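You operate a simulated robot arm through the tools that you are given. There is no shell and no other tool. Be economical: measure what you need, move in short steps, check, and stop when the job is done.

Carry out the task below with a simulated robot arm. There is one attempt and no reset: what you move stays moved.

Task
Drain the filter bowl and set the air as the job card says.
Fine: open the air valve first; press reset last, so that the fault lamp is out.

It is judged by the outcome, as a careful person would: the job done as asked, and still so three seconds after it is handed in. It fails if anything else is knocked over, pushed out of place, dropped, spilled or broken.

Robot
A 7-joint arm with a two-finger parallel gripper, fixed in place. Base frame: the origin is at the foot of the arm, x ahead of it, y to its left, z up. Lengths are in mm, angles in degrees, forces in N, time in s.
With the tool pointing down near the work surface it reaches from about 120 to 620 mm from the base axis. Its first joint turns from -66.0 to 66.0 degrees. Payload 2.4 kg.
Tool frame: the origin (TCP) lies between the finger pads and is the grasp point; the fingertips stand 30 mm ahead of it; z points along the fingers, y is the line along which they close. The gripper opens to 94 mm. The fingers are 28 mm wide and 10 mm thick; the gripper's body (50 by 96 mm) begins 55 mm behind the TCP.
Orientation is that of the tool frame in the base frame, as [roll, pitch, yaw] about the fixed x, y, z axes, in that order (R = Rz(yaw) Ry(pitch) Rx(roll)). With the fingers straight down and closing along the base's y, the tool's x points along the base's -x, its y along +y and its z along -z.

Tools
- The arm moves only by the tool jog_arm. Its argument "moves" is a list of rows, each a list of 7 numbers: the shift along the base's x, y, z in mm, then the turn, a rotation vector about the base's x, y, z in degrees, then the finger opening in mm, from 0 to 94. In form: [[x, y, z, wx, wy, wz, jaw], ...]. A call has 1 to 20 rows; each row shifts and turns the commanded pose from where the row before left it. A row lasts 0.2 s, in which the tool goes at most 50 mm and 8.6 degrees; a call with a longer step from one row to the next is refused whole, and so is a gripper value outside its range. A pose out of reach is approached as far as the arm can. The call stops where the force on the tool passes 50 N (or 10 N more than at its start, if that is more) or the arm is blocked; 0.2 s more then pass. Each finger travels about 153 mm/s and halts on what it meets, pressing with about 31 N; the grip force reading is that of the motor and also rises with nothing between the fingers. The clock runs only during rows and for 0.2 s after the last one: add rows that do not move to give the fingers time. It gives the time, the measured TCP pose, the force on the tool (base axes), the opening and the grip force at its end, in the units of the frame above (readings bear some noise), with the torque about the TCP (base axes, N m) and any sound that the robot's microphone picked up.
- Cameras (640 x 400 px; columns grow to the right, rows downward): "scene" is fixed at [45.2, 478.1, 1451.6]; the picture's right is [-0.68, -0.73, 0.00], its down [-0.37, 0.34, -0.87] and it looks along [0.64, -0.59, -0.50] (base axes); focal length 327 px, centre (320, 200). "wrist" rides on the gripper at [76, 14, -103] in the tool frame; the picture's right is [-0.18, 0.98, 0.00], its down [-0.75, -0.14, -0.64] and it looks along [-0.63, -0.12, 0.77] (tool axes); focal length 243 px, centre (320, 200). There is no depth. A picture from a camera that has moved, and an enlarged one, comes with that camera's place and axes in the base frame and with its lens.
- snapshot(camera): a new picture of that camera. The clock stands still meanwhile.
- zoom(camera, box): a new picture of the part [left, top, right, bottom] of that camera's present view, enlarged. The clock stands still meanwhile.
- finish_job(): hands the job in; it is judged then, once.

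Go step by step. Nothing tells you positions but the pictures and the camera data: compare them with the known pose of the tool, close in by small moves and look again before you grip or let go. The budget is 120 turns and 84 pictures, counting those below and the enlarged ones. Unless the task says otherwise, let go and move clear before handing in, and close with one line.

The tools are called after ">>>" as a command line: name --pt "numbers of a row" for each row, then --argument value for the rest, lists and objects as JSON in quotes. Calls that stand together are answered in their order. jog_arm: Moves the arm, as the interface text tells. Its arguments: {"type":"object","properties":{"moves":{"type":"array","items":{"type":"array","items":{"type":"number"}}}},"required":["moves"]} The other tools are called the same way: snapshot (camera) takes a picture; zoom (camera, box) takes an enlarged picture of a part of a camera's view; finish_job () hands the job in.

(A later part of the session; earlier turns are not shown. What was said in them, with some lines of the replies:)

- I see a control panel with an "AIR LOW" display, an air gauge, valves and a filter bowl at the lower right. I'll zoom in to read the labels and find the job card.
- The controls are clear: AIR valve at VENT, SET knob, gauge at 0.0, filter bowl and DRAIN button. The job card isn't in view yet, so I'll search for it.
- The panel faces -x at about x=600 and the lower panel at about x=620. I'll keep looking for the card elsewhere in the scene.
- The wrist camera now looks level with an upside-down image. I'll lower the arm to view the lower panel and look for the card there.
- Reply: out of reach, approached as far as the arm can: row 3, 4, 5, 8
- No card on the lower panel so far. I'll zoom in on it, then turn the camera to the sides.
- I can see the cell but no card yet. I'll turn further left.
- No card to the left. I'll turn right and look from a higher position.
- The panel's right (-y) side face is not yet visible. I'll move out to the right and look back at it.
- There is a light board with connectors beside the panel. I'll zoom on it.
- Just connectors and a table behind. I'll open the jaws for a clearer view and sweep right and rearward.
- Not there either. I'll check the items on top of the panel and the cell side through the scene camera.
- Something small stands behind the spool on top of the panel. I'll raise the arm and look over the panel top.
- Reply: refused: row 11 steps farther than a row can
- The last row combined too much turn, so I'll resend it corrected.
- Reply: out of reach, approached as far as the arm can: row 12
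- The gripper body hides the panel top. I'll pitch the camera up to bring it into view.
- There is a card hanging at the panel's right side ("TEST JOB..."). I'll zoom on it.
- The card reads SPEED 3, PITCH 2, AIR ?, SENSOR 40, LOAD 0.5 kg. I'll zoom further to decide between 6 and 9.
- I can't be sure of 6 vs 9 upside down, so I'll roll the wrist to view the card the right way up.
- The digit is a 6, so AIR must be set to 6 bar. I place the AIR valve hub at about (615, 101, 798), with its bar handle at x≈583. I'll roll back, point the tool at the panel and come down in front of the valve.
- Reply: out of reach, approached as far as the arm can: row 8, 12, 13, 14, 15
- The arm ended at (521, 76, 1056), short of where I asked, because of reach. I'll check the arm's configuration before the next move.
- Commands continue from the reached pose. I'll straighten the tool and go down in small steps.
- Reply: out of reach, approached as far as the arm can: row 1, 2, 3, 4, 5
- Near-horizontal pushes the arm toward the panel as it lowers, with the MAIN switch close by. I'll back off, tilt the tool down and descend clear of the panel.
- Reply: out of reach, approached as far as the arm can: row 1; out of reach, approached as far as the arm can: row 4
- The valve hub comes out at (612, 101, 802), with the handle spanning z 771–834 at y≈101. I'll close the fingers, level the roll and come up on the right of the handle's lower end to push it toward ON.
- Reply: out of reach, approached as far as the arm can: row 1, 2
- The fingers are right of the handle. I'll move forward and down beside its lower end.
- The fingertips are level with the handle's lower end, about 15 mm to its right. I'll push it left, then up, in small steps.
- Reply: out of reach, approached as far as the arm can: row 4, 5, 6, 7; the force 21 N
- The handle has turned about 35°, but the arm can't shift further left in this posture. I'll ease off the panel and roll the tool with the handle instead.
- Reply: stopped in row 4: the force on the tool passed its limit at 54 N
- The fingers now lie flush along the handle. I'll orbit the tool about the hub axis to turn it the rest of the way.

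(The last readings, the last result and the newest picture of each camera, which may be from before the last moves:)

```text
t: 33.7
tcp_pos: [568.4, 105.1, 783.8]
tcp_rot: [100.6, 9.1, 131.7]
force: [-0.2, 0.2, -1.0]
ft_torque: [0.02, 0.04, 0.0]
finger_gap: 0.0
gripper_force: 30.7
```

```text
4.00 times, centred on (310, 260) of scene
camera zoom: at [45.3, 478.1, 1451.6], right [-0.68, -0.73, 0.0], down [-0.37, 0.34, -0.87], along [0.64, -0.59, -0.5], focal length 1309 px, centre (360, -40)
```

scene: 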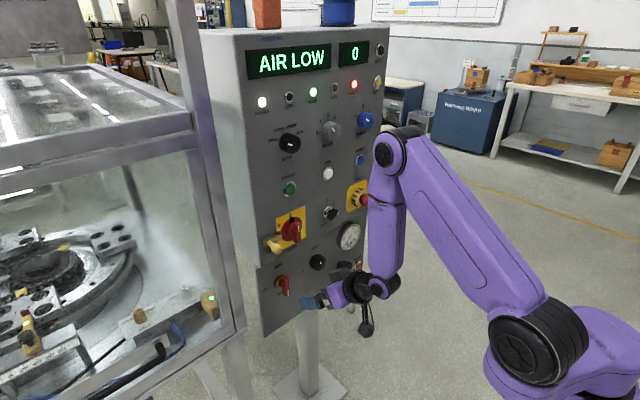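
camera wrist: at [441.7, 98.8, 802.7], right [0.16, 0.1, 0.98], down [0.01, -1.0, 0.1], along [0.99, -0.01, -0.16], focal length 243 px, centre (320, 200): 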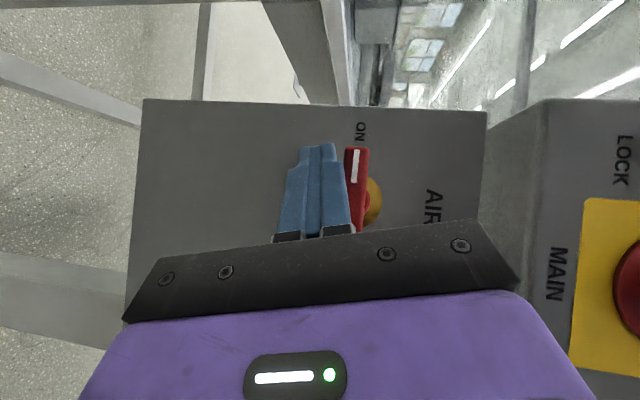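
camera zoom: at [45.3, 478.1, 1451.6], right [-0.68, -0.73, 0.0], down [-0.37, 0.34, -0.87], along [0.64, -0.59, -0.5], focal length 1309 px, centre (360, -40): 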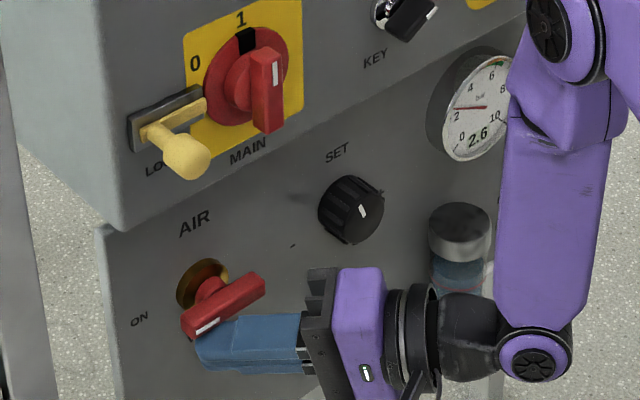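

The valve is ON and the gauge reads 2.6 bar. Next I'll retreat, roll the tool back and line up with the SET knob, near (600, -22, 805).

>>> jog_arm --pt "-8 -7 -4 0 0 0 0" --pt "-20 -14 -3 0 0 0 0" --pt "-20 -14 5 -8 0 0 0" --pt "-20 -14 10 -8 0 0 0" --pt "0 -10 10 -8 0 0 0" --pt "0 -10 10 -8 0 0 0" --pt "0 -8 10 -8 0 0 0" --pt "0 -8 10 -8 0 0 20" --pt "0 -8 10 -8 0 0 40" --pt "0 -8 10 -8 0 0 60" --pt "0 -8 5 -4 0 0 80"

>>> snapshot --camera "wrist"

```text
t: 36.1
tcp_pos: [500.9, -5.2, 856.9]
tcp_rot: [167.9, 48.0, 168.9]
force: [0.3, -0.2, -0.1]
ft_torque: [0.06, 0.04, -0.03]
finger_gap: 80.1
gripper_force: 0.0
```

```text
38 pictures are left
camera wrist: at [373.3, 11.5, 867.9], right [0.16, 0.95, 0.27], down [0.01, -0.28, 0.96], along [0.99, -0.15, -0.05], focal length 243 px, centre (320, 200)
```

wrist: 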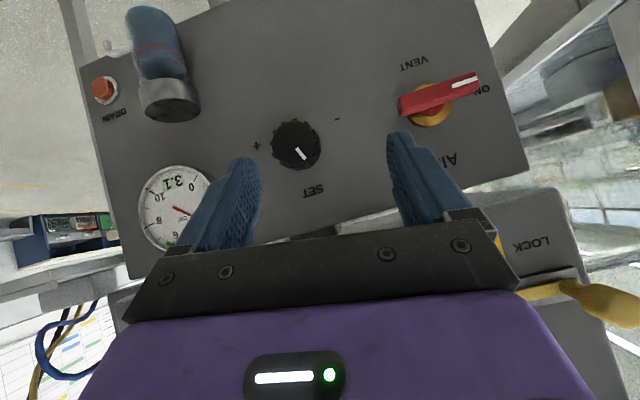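

The gauge now reads 3.1 and is still rising. The SET knob is at about (595, -28, 800), so I'll approach with the jaws straddling it.

>>> jog_arm --pt "16 -10 -8 0 0 0 80" --pt "16 -10 -8 0 0 0 80" --pt "14 -2 -8 0 0 0 80" --pt "12 0 -10 0 0 0 80" --pt "12 0 -10 0 0 0 80"

>>> snapshot --camera "wrist"

>>> zoom --camera "scene" --box '[260, 200, 388, 280]'

```text
t: 37.3
tcp_pos: [571.4, -25.8, 813.0]
tcp_rot: [167.8, 48.0, 168.8]
force: [0.0, 0.2, -0.2]
ft_torque: [0.01, 0.0, 0.0]
finger_gap: 79.9
gripper_force: 0.0
```

```text
37 pictures are left
camera wrist: at [444.3, -9.6, 824.2], right [0.16, 0.95, 0.28], down [0.01, -0.28, 0.96], along [0.99, -0.15, -0.05], focal length 243 px, centre (320, 200)
```

wrist: 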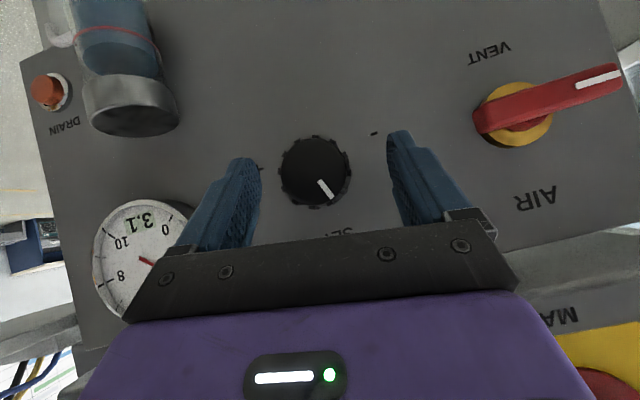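

```text
5.00 times, centred on (324, 240) of scene
camera zoom: at [45.2, 478.1, 1451.6], right [-0.68, -0.73, 0.0], down [-0.37, 0.34, -0.87], along [0.64, -0.59, -0.5], focal length 1636 px, centre (300, 0)
```

zoom: 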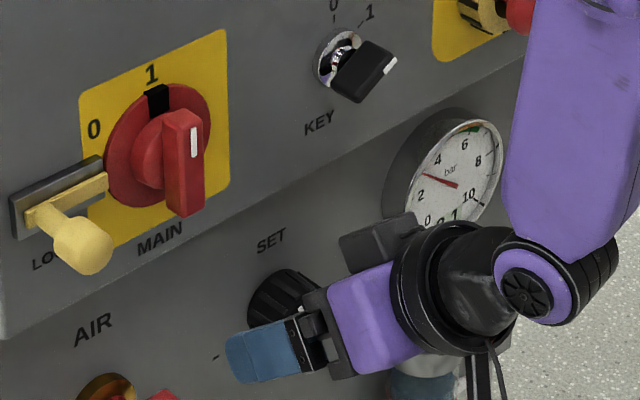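

The pressure has settled at 3.1 bar. I'll advance the last bit onto the knob and grip it.

>>> jog_arm --pt "5 -4 -6 0 0 0 80" --pt "5 0 -6 0 0 0 80" --pt "0 0 0 0 0 0 40" --pt "0 0 0 0 0 0 30" --pt "0 0 0 0 0 0 30"

>>> snapshot --camera "wrist"

```text
t: 38.5
tcp_pos: [582.1, -30.4, 801.8]
tcp_rot: [167.8, 48.1, 169.0]
force: [-2.4, 6.8, 3.6]
ft_torque: [0.01, -0.12, 0.07]
finger_gap: 44.8
gripper_force: 45.3
```

```text
35 pictures are left
camera wrist: at [454.2, -13.7, 812.0], right [0.15, 0.95, 0.28], down [0.01, -0.28, 0.96], along [0.99, -0.14, -0.05], focal length 243 px, centre (320, 200)
```

wrist: 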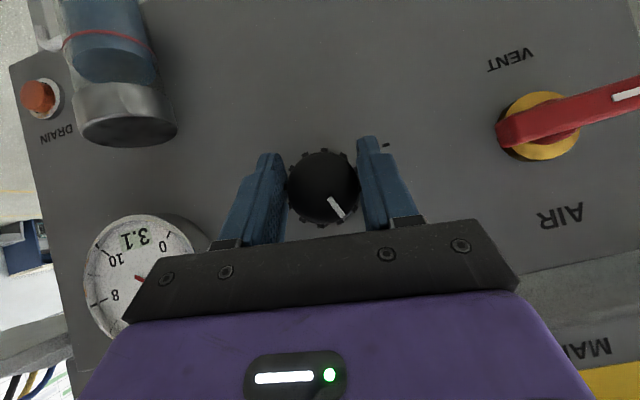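

The knob is gripped at 44.8 mm. I'll turn it 24° clockwise and read the gauge.

>>> jog_arm --pt "0 0 0 6 0 0 30" --pt "0 0 0 6 0 0 30" --pt "0 0 0 6 0 0 30" --pt "0 0 0 6 0 0 30" --pt "0 0 0 0 0 0 30" --pt "0 0 0 0 0 0 30" --pt "0 0 0 0 0 0 30"

>>> zoom --camera "scene" --box '[260, 200, 388, 280]'

```text
t: 40.1
tcp_pos: [581.9, -30.1, 801.4]
tcp_rot: [136.9, 38.9, 147.3]
force: [7.0, 7.9, 7.8]
ft_torque: [0.01, -0.1, 0.41]
finger_gap: 44.9
gripper_force: 45.1
```

```text
5.00 times, centred on (324, 240) of scene
camera zoom: at [45.2, 478.3, 1451.5], right [-0.68, -0.73, 0.0], down [-0.37, 0.34, -0.87], along [0.64, -0.59, -0.5], focal length 1636 px, centre (300, 0)
```

zoom: 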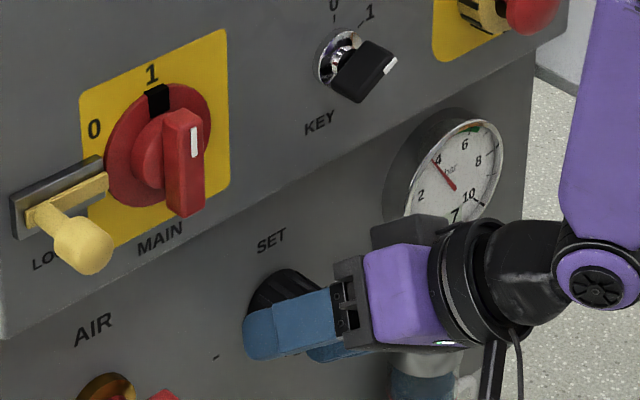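

The gauge is at about 4, roughly 0.9 bar for 24°. I'll turn another 42°.

>>> jog_arm --pt "0 0 0 6 0 0 30" --pt "0 0 0 6 0 0 30" --pt "0 0 0 6 0 0 30" --pt "0 0 0 6 0 0 30" --pt "0 0 0 6 0 0 30" --pt "0 0 0 6 0 0 30" --pt "0 0 0 6 0 0 30" --pt "0 0 0 0 0 0 30" --pt "0 0 0 0 0 0 30" --pt "0 0 0 0 0 0 30" --pt "0 0 0 0 0 0 30"

>>> zoom --camera "scene" --box '[300, 200, 380, 250]'

>>> snapshot --camera "wrist"

```text
t: 42.5
tcp_pos: [581.0, -30.0, 799.8]
tcp_rot: [101.9, 10.6, 131.8]
force: [18.2, 4.3, 0.0]
ft_torque: [-0.03, 0.05, 0.17]
finger_gap: 44.8
gripper_force: 44.9
```

```text
8.00 times, centred on (340, 225) of scene
camera zoom: at [45.7, 478.2, 1451.5], right [-0.68, -0.73, 0.0], down [-0.37, 0.34, -0.87], along [0.64, -0.59, -0.5], focal length 2617 px, centre (160, 0)
```

zoom: 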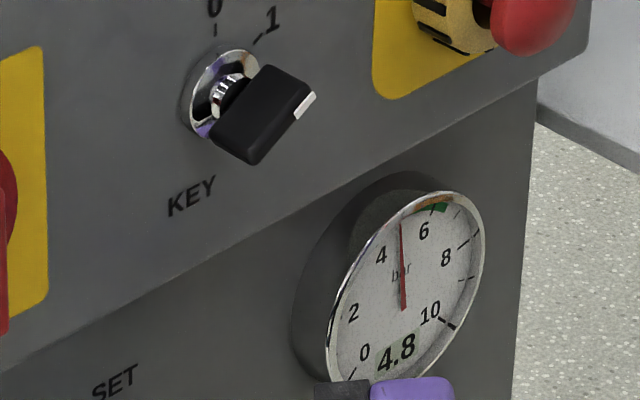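

```text
32 pictures are left
camera wrist: at [453.9, -35.5, 820.3], right [0.16, 0.13, 0.98], down [0.01, -0.99, 0.13], along [0.99, -0.02, -0.15], focal length 243 px, centre (320, 200)
```

wrist: 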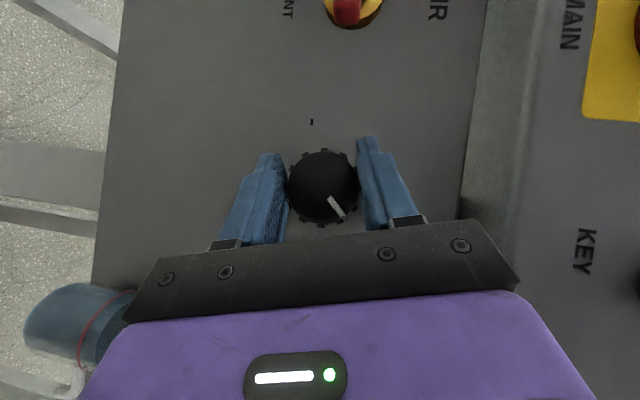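

The gauge reads 4.8 and may still be rising. I'll turn 24° more and let it settle.

>>> jog_arm --pt "-0.5 0 0 6 0 0 30" --pt "-0.5 0 0 6 0 0 30" --pt "0 0 0 6 0 0 30" --pt "0 0 0 6 0 0 30" --pt "0 0 0 0 0 0 30" --pt "0 0 0 0 0 0 30" --pt "0 0 0 0 0 0 30" --pt "0 0 0 0 0 0 30" --pt "0 0 0 0 0 0 30" --pt "0 0 0 0 0 0 30" --pt "0 0 0 0 0 0 30" --pt "0 0 0 0 0 0 30"

>>> zoom --camera "scene" --box '[300, 200, 380, 250]'

```text
t: 45.1
tcp_pos: [580.1, -30.3, 801.2]
tcp_rot: [86.3, -7.4, 131.3]
force: [38.3, 4.4, -12.5]
ft_torque: [0.01, -0.37, 0.2]
finger_gap: 44.8
gripper_force: 45.5
```

```text
8.00 times, centred on (340, 225) of scene
camera zoom: at [46.3, 478.2, 1451.5], right [-0.68, -0.73, 0.0], down [-0.37, 0.34, -0.87], along [0.63, -0.59, -0.5], focal length 2617 px, centre (160, 0)
```

zoom: 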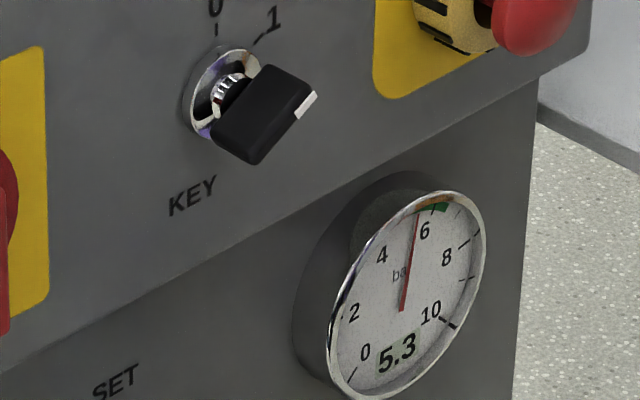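

The gauge reads 5.3 at about 0.025 bar per degree. I'll ease the axial pull and turn another 28°.

>>> jog_arm --pt "1 0 0 0 0 0 30" --pt "1 0 0 6 0 0 30" --pt "0 0 0 6 0 0 30" --pt "0 0 0 6 0 0 30" --pt "0 0 0 6 0 0 30" --pt "0 0 0 4 0 0 30" --pt "0 0 0 0 0 0 30" --pt "0 0 0 0 0 0 30" --pt "0 0 0 0 0 0 30" --pt "0 0 0 0 0 0 30" --pt "0 0 0 0 0 0 30" --pt "0 0 0 0 0 0 30" --pt "0 0 0 0 0 0 30" --pt "0 0 0 0 0 0 30"

>>> zoom --camera "scene" --box '[300, 200, 380, 250]'

```text
t: 48.1
tcp_pos: [580.2, -30.0, 800.2]
tcp_rot: [65.6, -27.7, 137.9]
force: [-39.9, -6.6, -7.8]
ft_torque: [0.01, -0.23, -0.24]
finger_gap: 44.8
gripper_force: 45.1
```

```text
8.00 times, centred on (340, 225) of scene
camera zoom: at [44.5, 478.0, 1451.6], right [-0.68, -0.73, 0.0], down [-0.37, 0.34, -0.87], along [0.64, -0.59, -0.5], focal length 2617 px, centre (160, 0)
```

zoom: 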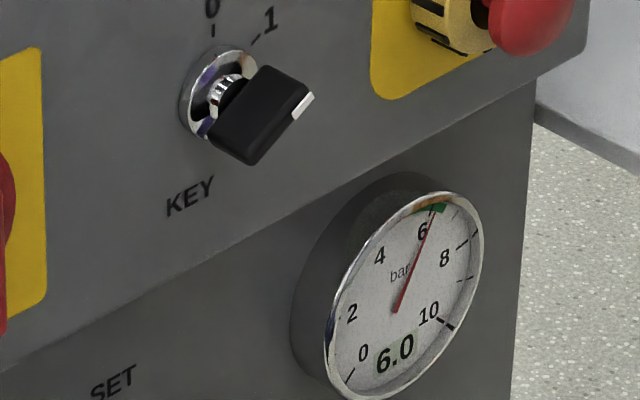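

The gauge reads 6.0 bar. I'll relieve the axial load, open the jaws, back straight out and check that it holds.

>>> jog_arm --pt "-1 0 0 0 0 0 30" --pt "0 0 0 0 0 0 55" --pt "0 0 0 0 0 0 75" --pt "0 0 0 0 0 0 80" --pt "-10 0 0 0 0 0 80" --pt "-20 0 0 0 0 0 80" --pt "-25 0 0 0 0 0 80" --pt "-25 0 0 0 0 0 80"

>>> snapshot --camera "wrist"

>>> zoom --camera "scene" --box '[230, 190, 390, 290]'

```text
t: 49.9
tcp_pos: [498.8, -30.4, 800.4]
tcp_rot: [65.7, -27.5, 137.8]
force: [-0.1, -1.0, 0.2]
ft_torque: [-0.02, 0.0, -0.02]
finger_gap: 80.0
gripper_force: 0.1
```

```text
29 pictures are left
camera wrist: at [372.9, -49.9, 808.6], right [0.16, -0.69, 0.71], down [0.01, -0.72, -0.7], along [0.99, 0.11, -0.11], focal length 243 px, centre (320, 200)
```

wrist: 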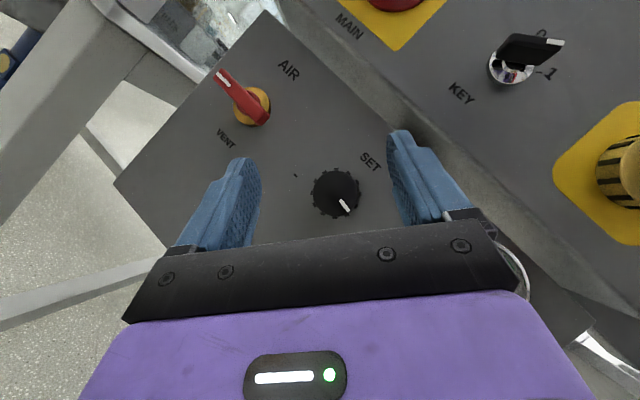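

```text
4.00 times, centred on (310, 240) of scene
camera zoom: at [45.2, 478.1, 1451.6], right [-0.68, -0.73, 0.0], down [-0.37, 0.34, -0.87], along [0.64, -0.59, -0.5], focal length 1309 px, centre (360, 40)
```

zoom: 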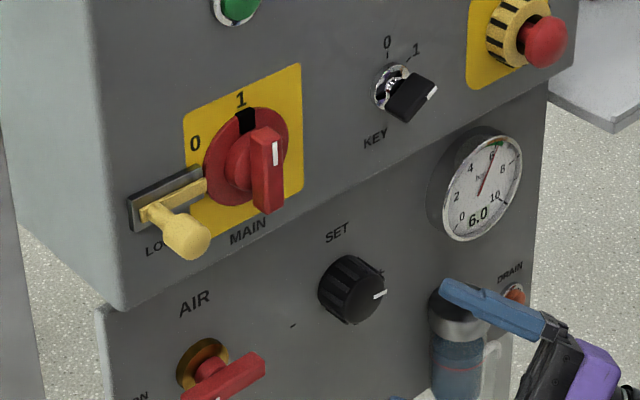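

6.0 bar holds with the jaws off. Next is DRAIN, which I place at about (608, -228, 664), with the bowl to its left at y≈-125. I'll roll back, close the fingers and move in front of the button, keeping clear of the bowl.

>>> jog_arm --pt "-2 -8 2 -8 0 0 0" --pt "-2 -8 2 -8 0 0 0" --pt "-2 -13 2 -8 0 0 0" --pt "-2 -13 2 -8 0 0 0" --pt "-2 -13 2 -8 0 0 0" --pt "0 -13 0 -8 0 0 0" --pt "0 -13 0 -8 0 0 0" --pt "0 -13 0 -8 0 0 0" --pt "0 -13 0 -8 0 0 0" --pt "0 -13 0 -8 0 0 0" --pt "0 -13 0 -8 0 0 0" --pt "0 -13 0 -8 0 0 0" --pt "0 -13 0 -8 0 0 0" --pt "0 -13 0 -8 0 0 0" --pt "0 -13 0 -6 0 0 0"

>>> snapshot --camera "wrist"

```text
t: 53.1
tcp_pos: [491.7, -214.2, 809.3]
tcp_rot: [168.1, 48.1, 169.1]
force: [0.9, 0.6, -1.0]
ft_torque: [0.03, 0.02, -0.01]
finger_gap: 0.0
gripper_force: 31.1
```

```text
27 pictures are left
camera wrist: at [364.7, -198.5, 821.6], right [0.15, 0.95, 0.27], down [0.01, -0.28, 0.96], along [0.99, -0.15, -0.05], focal length 243 px, centre (320, 200)
```

wrist: 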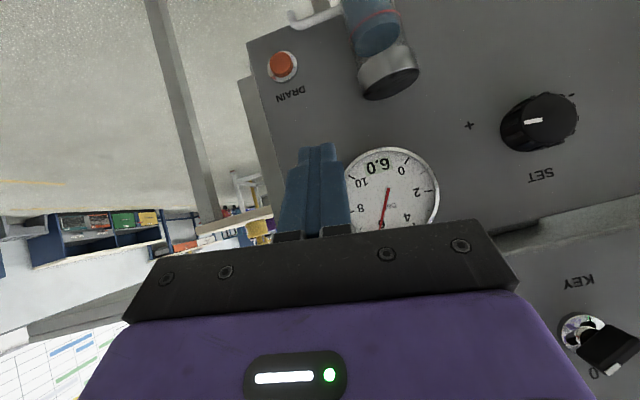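

DRAIN is at about (607, -234, 665). I'll descend in front of it.

>>> jog_arm --pt "4 -8 -22 0 0 0 0" --pt "6 -8 -22 0 0 0 0" --pt "10 -4 -22 0 0 0 0" --pt "12 0 -22 0 0 0 0" --pt "14 0 -20 0 0 0 0"

>>> snapshot --camera "wrist"

>>> zoom --camera "scene" --box '[290, 210, 450, 310]'

```text
t: 54.3
tcp_pos: [536.0, -233.5, 703.6]
tcp_rot: [167.8, 48.0, 168.8]
force: [0.4, 0.8, -0.6]
ft_torque: [0.03, 0.0, -0.01]
finger_gap: 0.4
gripper_force: 30.7
```

```text
26 pictures are left
camera wrist: at [410.0, -217.6, 714.6], right [0.16, 0.95, 0.28], down [0.01, -0.28, 0.96], along [0.99, -0.15, -0.05], focal length 243 px, centre (320, 200)
```

wrist: 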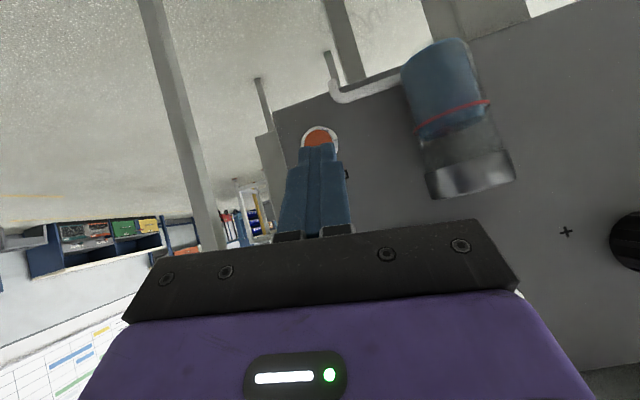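

```text
4.00 times, centred on (370, 260) of scene
camera zoom: at [45.2, 478.1, 1451.6], right [-0.68, -0.73, 0.0], down [-0.37, 0.34, -0.87], along [0.64, -0.59, -0.5], focal length 1309 px, centre (120, -40)
```

zoom: 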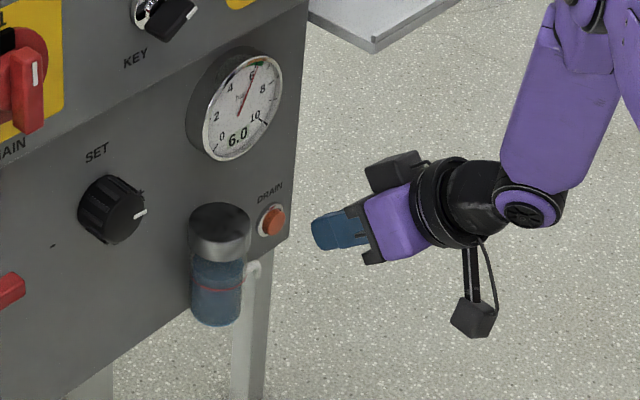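

The button is straight ahead at about z=660. I'll move in close and then press gently in small steps.

>>> jog_arm --pt "14 0 -16 0 0 0 0" --pt "14 0 -17 0 0 0 0" --pt "3 0 0 0 0 0 0" --pt "3 0 0 0 0 0 0" --pt "2 0 0 0 0 0 0" --pt "2 0 0 0 0 0 0"

>>> snapshot --camera "wrist"

```text
t: 55.7
tcp_pos: [574.5, -235.5, 669.6]
tcp_rot: [167.8, 48.0, 168.8]
force: [0.9, 0.6, 0.5]
ft_torque: [0.01, -0.02, 0.02]
finger_gap: 0.0
gripper_force: 31.1
```

```text
24 pictures are left
camera wrist: at [447.8, -218.8, 681.0], right [0.16, 0.95, 0.28], down [0.01, -0.28, 0.96], along [0.99, -0.15, -0.05], focal length 243 px, centre (320, 200)
```

wrist: 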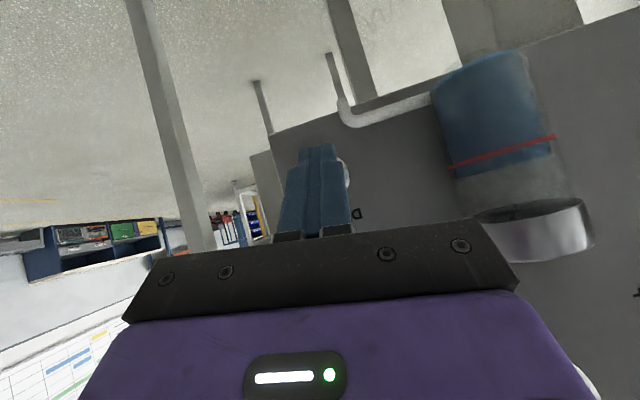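

No contact yet, and the button ring shows slightly left of the fingers. I'll shift 3 mm and keep pressing forward.

>>> jog_arm --pt "2 3 0 0 0 0 0" --pt "2 0 0 0 0 0 0" --pt "2 0 0 0 0 0 0" --pt "2 0 0 0 0 0 0"

>>> zoom --camera "scene" --box '[310, 220, 410, 282]'

```text
t: 56.7
tcp_pos: [582.9, -232.1, 669.8]
tcp_rot: [167.7, 47.9, 168.9]
force: [-9.6, 4.2, 2.7]
ft_torque: [0.06, 0.0, 0.06]
finger_gap: 0.1
gripper_force: 31.2
heard: click
```

```text
6.40 times, centred on (360, 251) of scene
camera zoom: at [45.0, 478.2, 1451.5], right [-0.68, -0.73, 0.0], down [-0.37, 0.34, -0.87], along [0.64, -0.59, -0.5], focal length 2094 px, centre (64, -126)
```

zoom: 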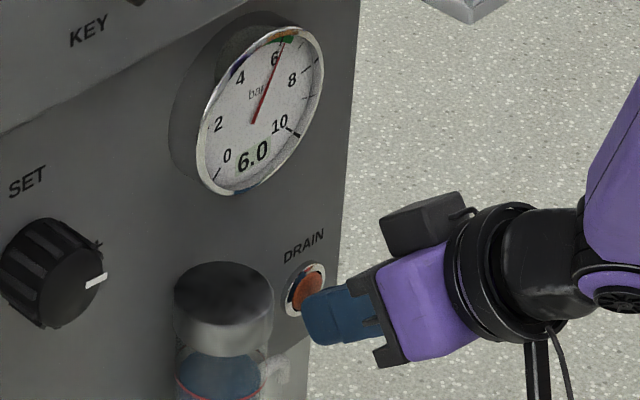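

I heard a click, so the button is pressed. I'll hold it and watch the bowl.

>>> jog_arm --pt "0 0 0 0 0 0 0" --pt "0 0 0 0 0 0 0" --pt "0 0 0 0 0 0 0" --pt "0 0 0 0 0 0 0" --pt "0 0 0 0 0 0 0" --pt "0 0 0 0 0 0 0" --pt "0 0 0 0 0 0 0" --pt "0 0 0 0 0 0 0" --pt "0 0 0 0 0 0 0" --pt "0 0 0 0 0 0 0"

>>> snapshot --camera "wrist"

```text
t: 58.9
tcp_pos: [581.0, -233.3, 668.7]
tcp_rot: [167.8, 48.0, 168.8]
force: [-11.3, 2.2, -4.3]
ft_torque: [0.02, 0.22, 0.12]
finger_gap: 0.0
gripper_force: 30.5
```

```text
22 pictures are left
camera wrist: at [455.0, -216.1, 680.7], right [0.16, 0.95, 0.28], down [0.01, -0.28, 0.96], along [0.99, -0.15, -0.05], focal length 243 px, centre (320, 200)
```

wrist: 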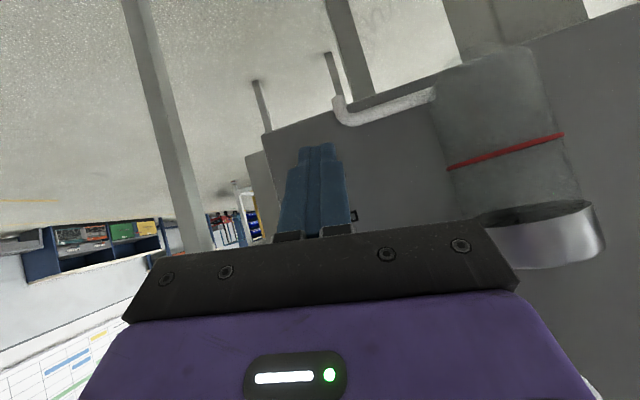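

The bowl looks empty. I'll hold one second more, release, back off, and check the bowl, gauge and display.

>>> jog_arm --pt "0 0 0 0 0 0 0" --pt "0 0 0 0 0 0 0" --pt "0 0 0 0 0 0 0" --pt "0 0 0 0 0 0 0" --pt "-5 0 0 0 0 0 0" --pt "-15 0 5 0 0 0 0" --pt "-20 0 20 0 0 0 0" --pt "-20 0 20 0 0 0 0" --pt "-15 0 25 0 0 0 0" --pt "-5 0 25 0 0 0 0"

>>> zoom --camera "scene" --box '[220, 200, 396, 310]'

>>> snapshot --camera "scene"

```text
t: 61.1
tcp_pos: [504.8, -230.8, 764.6]
tcp_rot: [167.7, 48.0, 168.8]
force: [-1.5, 0.5, -0.9]
ft_torque: [0.01, 0.0, 0.02]
finger_gap: 0.0
gripper_force: 31.1
```

```text
3.64 times, centred on (308, 255) of scene
camera zoom: at [45.2, 478.1, 1451.6], right [-0.68, -0.73, 0.0], down [-0.37, 0.34, -0.87], along [0.64, -0.59, -0.5], focal length 1190 px, centre (364, 0)
```

zoom: 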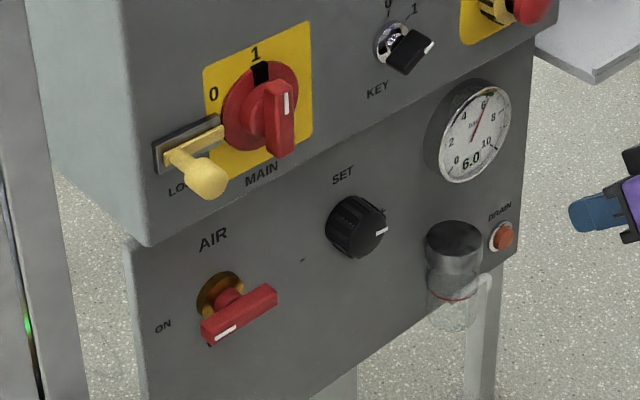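

```text
20 pictures are left
```

scene: 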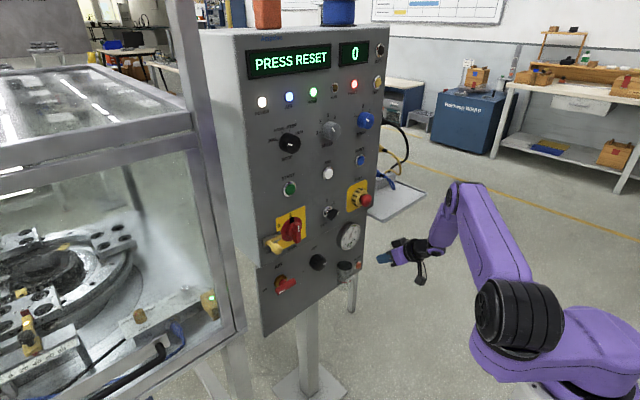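

The bowl is empty, the gauge holds 6.0 and the display says PRESS RESET. RESET is at about (594, -182, 1087), above the STOP mushroom, so I'll raise the arm well back from the panel.

>>> jog_arm --pt "-20 0 30 0 0 0 0" --pt "-20 5 35 0 0 0 0" --pt "-20 5 35 0 0 0 0" --pt "0 5 35 0 0 0 0" --pt "0 5 35 0 0 0 0" --pt "0 5 35 0 0 0 0" --pt "0 5 35 0 0 0 0" --pt "0 5 35 0 0 0 0" --pt "0 5 35 0 0 0 0" --pt "0 5 35 0 0 0 0" --pt "0 0 0 -6 -5 0 0" --pt "0 0 0 -6 -5 0 0" --pt "0 0 0 0 -7 0 0"

>>> snapshot --camera "wrist"

```text
t: 63.9
tcp_pos: [441.8, -188.1, 1109.7]
tcp_rot: [-171.6, 65.8, -174.5]
force: [-0.3, -0.2, -0.3]
ft_torque: [0.02, 0.0, 0.01]
finger_gap: 0.1
gripper_force: 30.5
```

```text
19 pictures are left
camera wrist: at [317.6, -171.6, 1080.4], right [0.11, 0.99, 0.11], down [-0.28, -0.07, 0.96], along [0.95, -0.14, 0.27], focal length 243 px, centre (320, 200)
```

wrist: 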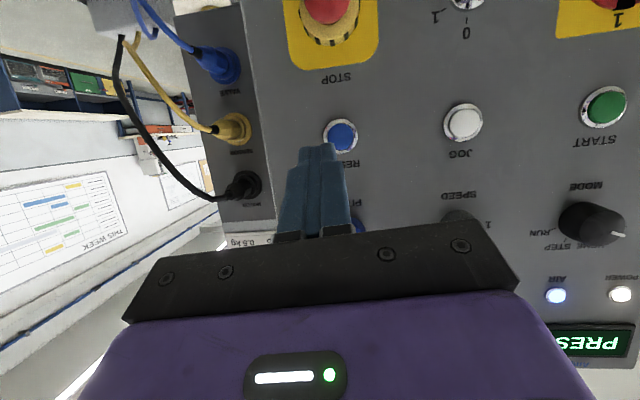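

RESET is confirmed at (592, -182, 1084). I'll bring the closed fingertips close to it.

>>> jog_arm --pt "25 2 -5 0 0 0 0" --pt "25 2 -5 0 0 0 0" --pt "25 2 -5 0 0 0 0" --pt "22 2 -4 0 0 0 0"

>>> snapshot --camera "wrist"

>>> zoom --camera "scene" --box '[310, 100, 438, 220]'

```text
t: 64.9
tcp_pos: [539.6, -179.5, 1090.1]
tcp_rot: [-171.8, 65.9, -174.6]
force: [-0.3, 0.6, 0.2]
ft_torque: [0.04, 0.0, 0.01]
finger_gap: 0.0
gripper_force: 31.1
```

```text
18 pictures are left
camera wrist: at [415.7, -163.9, 1060.6], right [0.11, 0.99, 0.11], down [-0.28, -0.08, 0.96], along [0.95, -0.14, 0.27], focal length 243 px, centre (320, 200)
```

wrist: 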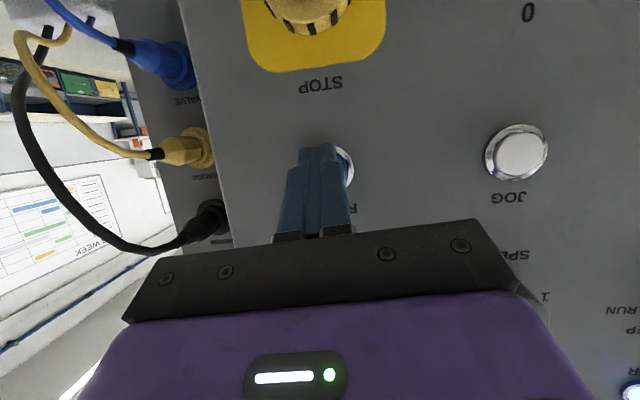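

```text
3.33 times, centred on (374, 160) of scene
camera zoom: at [45.2, 478.1, 1451.6], right [-0.68, -0.73, 0.0], down [-0.37, 0.34, -0.87], along [0.64, -0.59, -0.5], focal length 1091 px, centre (140, 333)
```

zoom: 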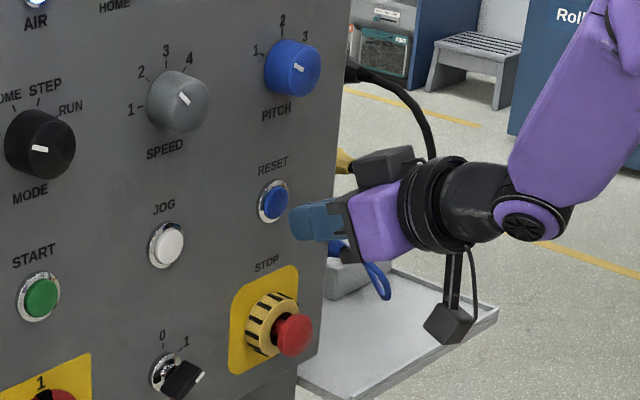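

I'm aligned, with the tip about 18 mm off the button. I'll press in small steps until it clicks.

>>> jog_arm --pt "5 0 0 0 0 0 0" --pt "5 0 0 0 0 0 0" --pt "3 0 0 0 0 0 0" --pt "2 0 0 0 0 0 0" --pt "2 0 0 0 0 0 0" --pt "2 0 0 0 0 0 0"

```text
t: 66.3
tcp_pos: [558.7, -180.0, 1090.8]
tcp_rot: [-171.8, 65.8, -174.6]
force: [-8.6, 1.8, 3.5]
ft_torque: [0.0, -0.1, 0.11]
finger_gap: 0.0
gripper_force: 30.9
heard: click
```

It clicked. I'll hold briefly, then back off and check the lamps and display.

>>> jog_arm --pt "0 0 0 0 0 0 0" --pt "-5 0 0 0 0 0 0" --pt "-20 0 0 0 0 0 0" --pt "-30 0 0 0 0 0 0" --pt "-40 0 0 0 0 0 0" --pt "-40 0 0 0 0 0 0" --pt "0 0 0 0 0 0 0" --pt "0 0 0 0 0 0 0" --pt "0 0 0 0 0 0 0" --pt "0 0 0 0 0 0 0"

>>> zoom --camera "scene" --box '[230, 30, 400, 136]'

>>> zoom --camera "scene" --box '[230, 200, 390, 300]'

```text
t: 68.5
tcp_pos: [425.7, -181.3, 1092.4]
tcp_rot: [-171.8, 65.8, -174.5]
force: [0.4, 0.1, -0.3]
ft_torque: [0.01, -0.01, 0.03]
finger_gap: 0.1
gripper_force: 31.4
```

```text
3.76 times, centred on (315, 83) of scene
camera zoom: at [45.2, 478.1, 1451.6], right [-0.68, -0.73, 0.0], down [-0.37, 0.34, -0.87], along [0.64, -0.59, -0.5], focal length 1232 px, centre (339, 640)
```

zoom: 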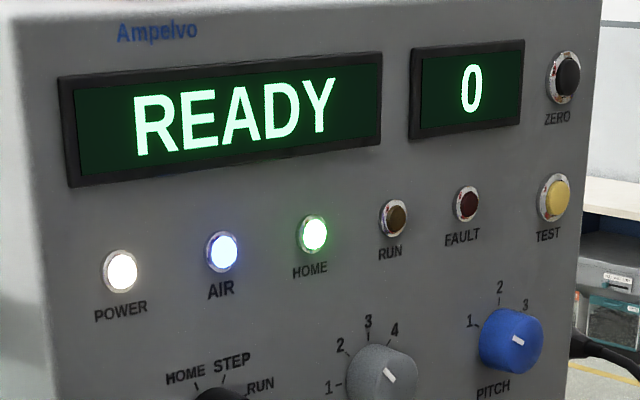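

```text
4.00 times, centred on (310, 250) of scene
camera zoom: at [45.2, 478.1, 1451.6], right [-0.68, -0.73, 0.0], down [-0.37, 0.34, -0.87], along [0.64, -0.59, -0.5], focal length 1309 px, centre (360, 0)
```

zoom: 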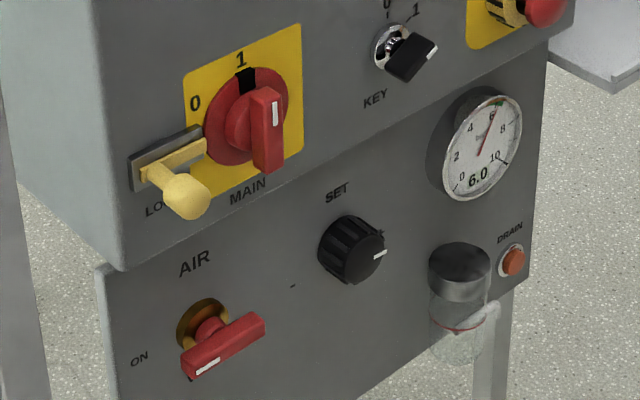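

The display reads READY, the fault lamp is out, the air lamp is on, the gauge is at 6.0 and the bowl is empty. The arm is clear, so I'm handing in.

>>> finish_job

```text
The job is handed in.
```

The job is done and handed in: I opened the air valve first, set the air to 6.0 bar per the job card, drained the bowl, and pressed reset last, so the panel reads READY with the fault lamp out.
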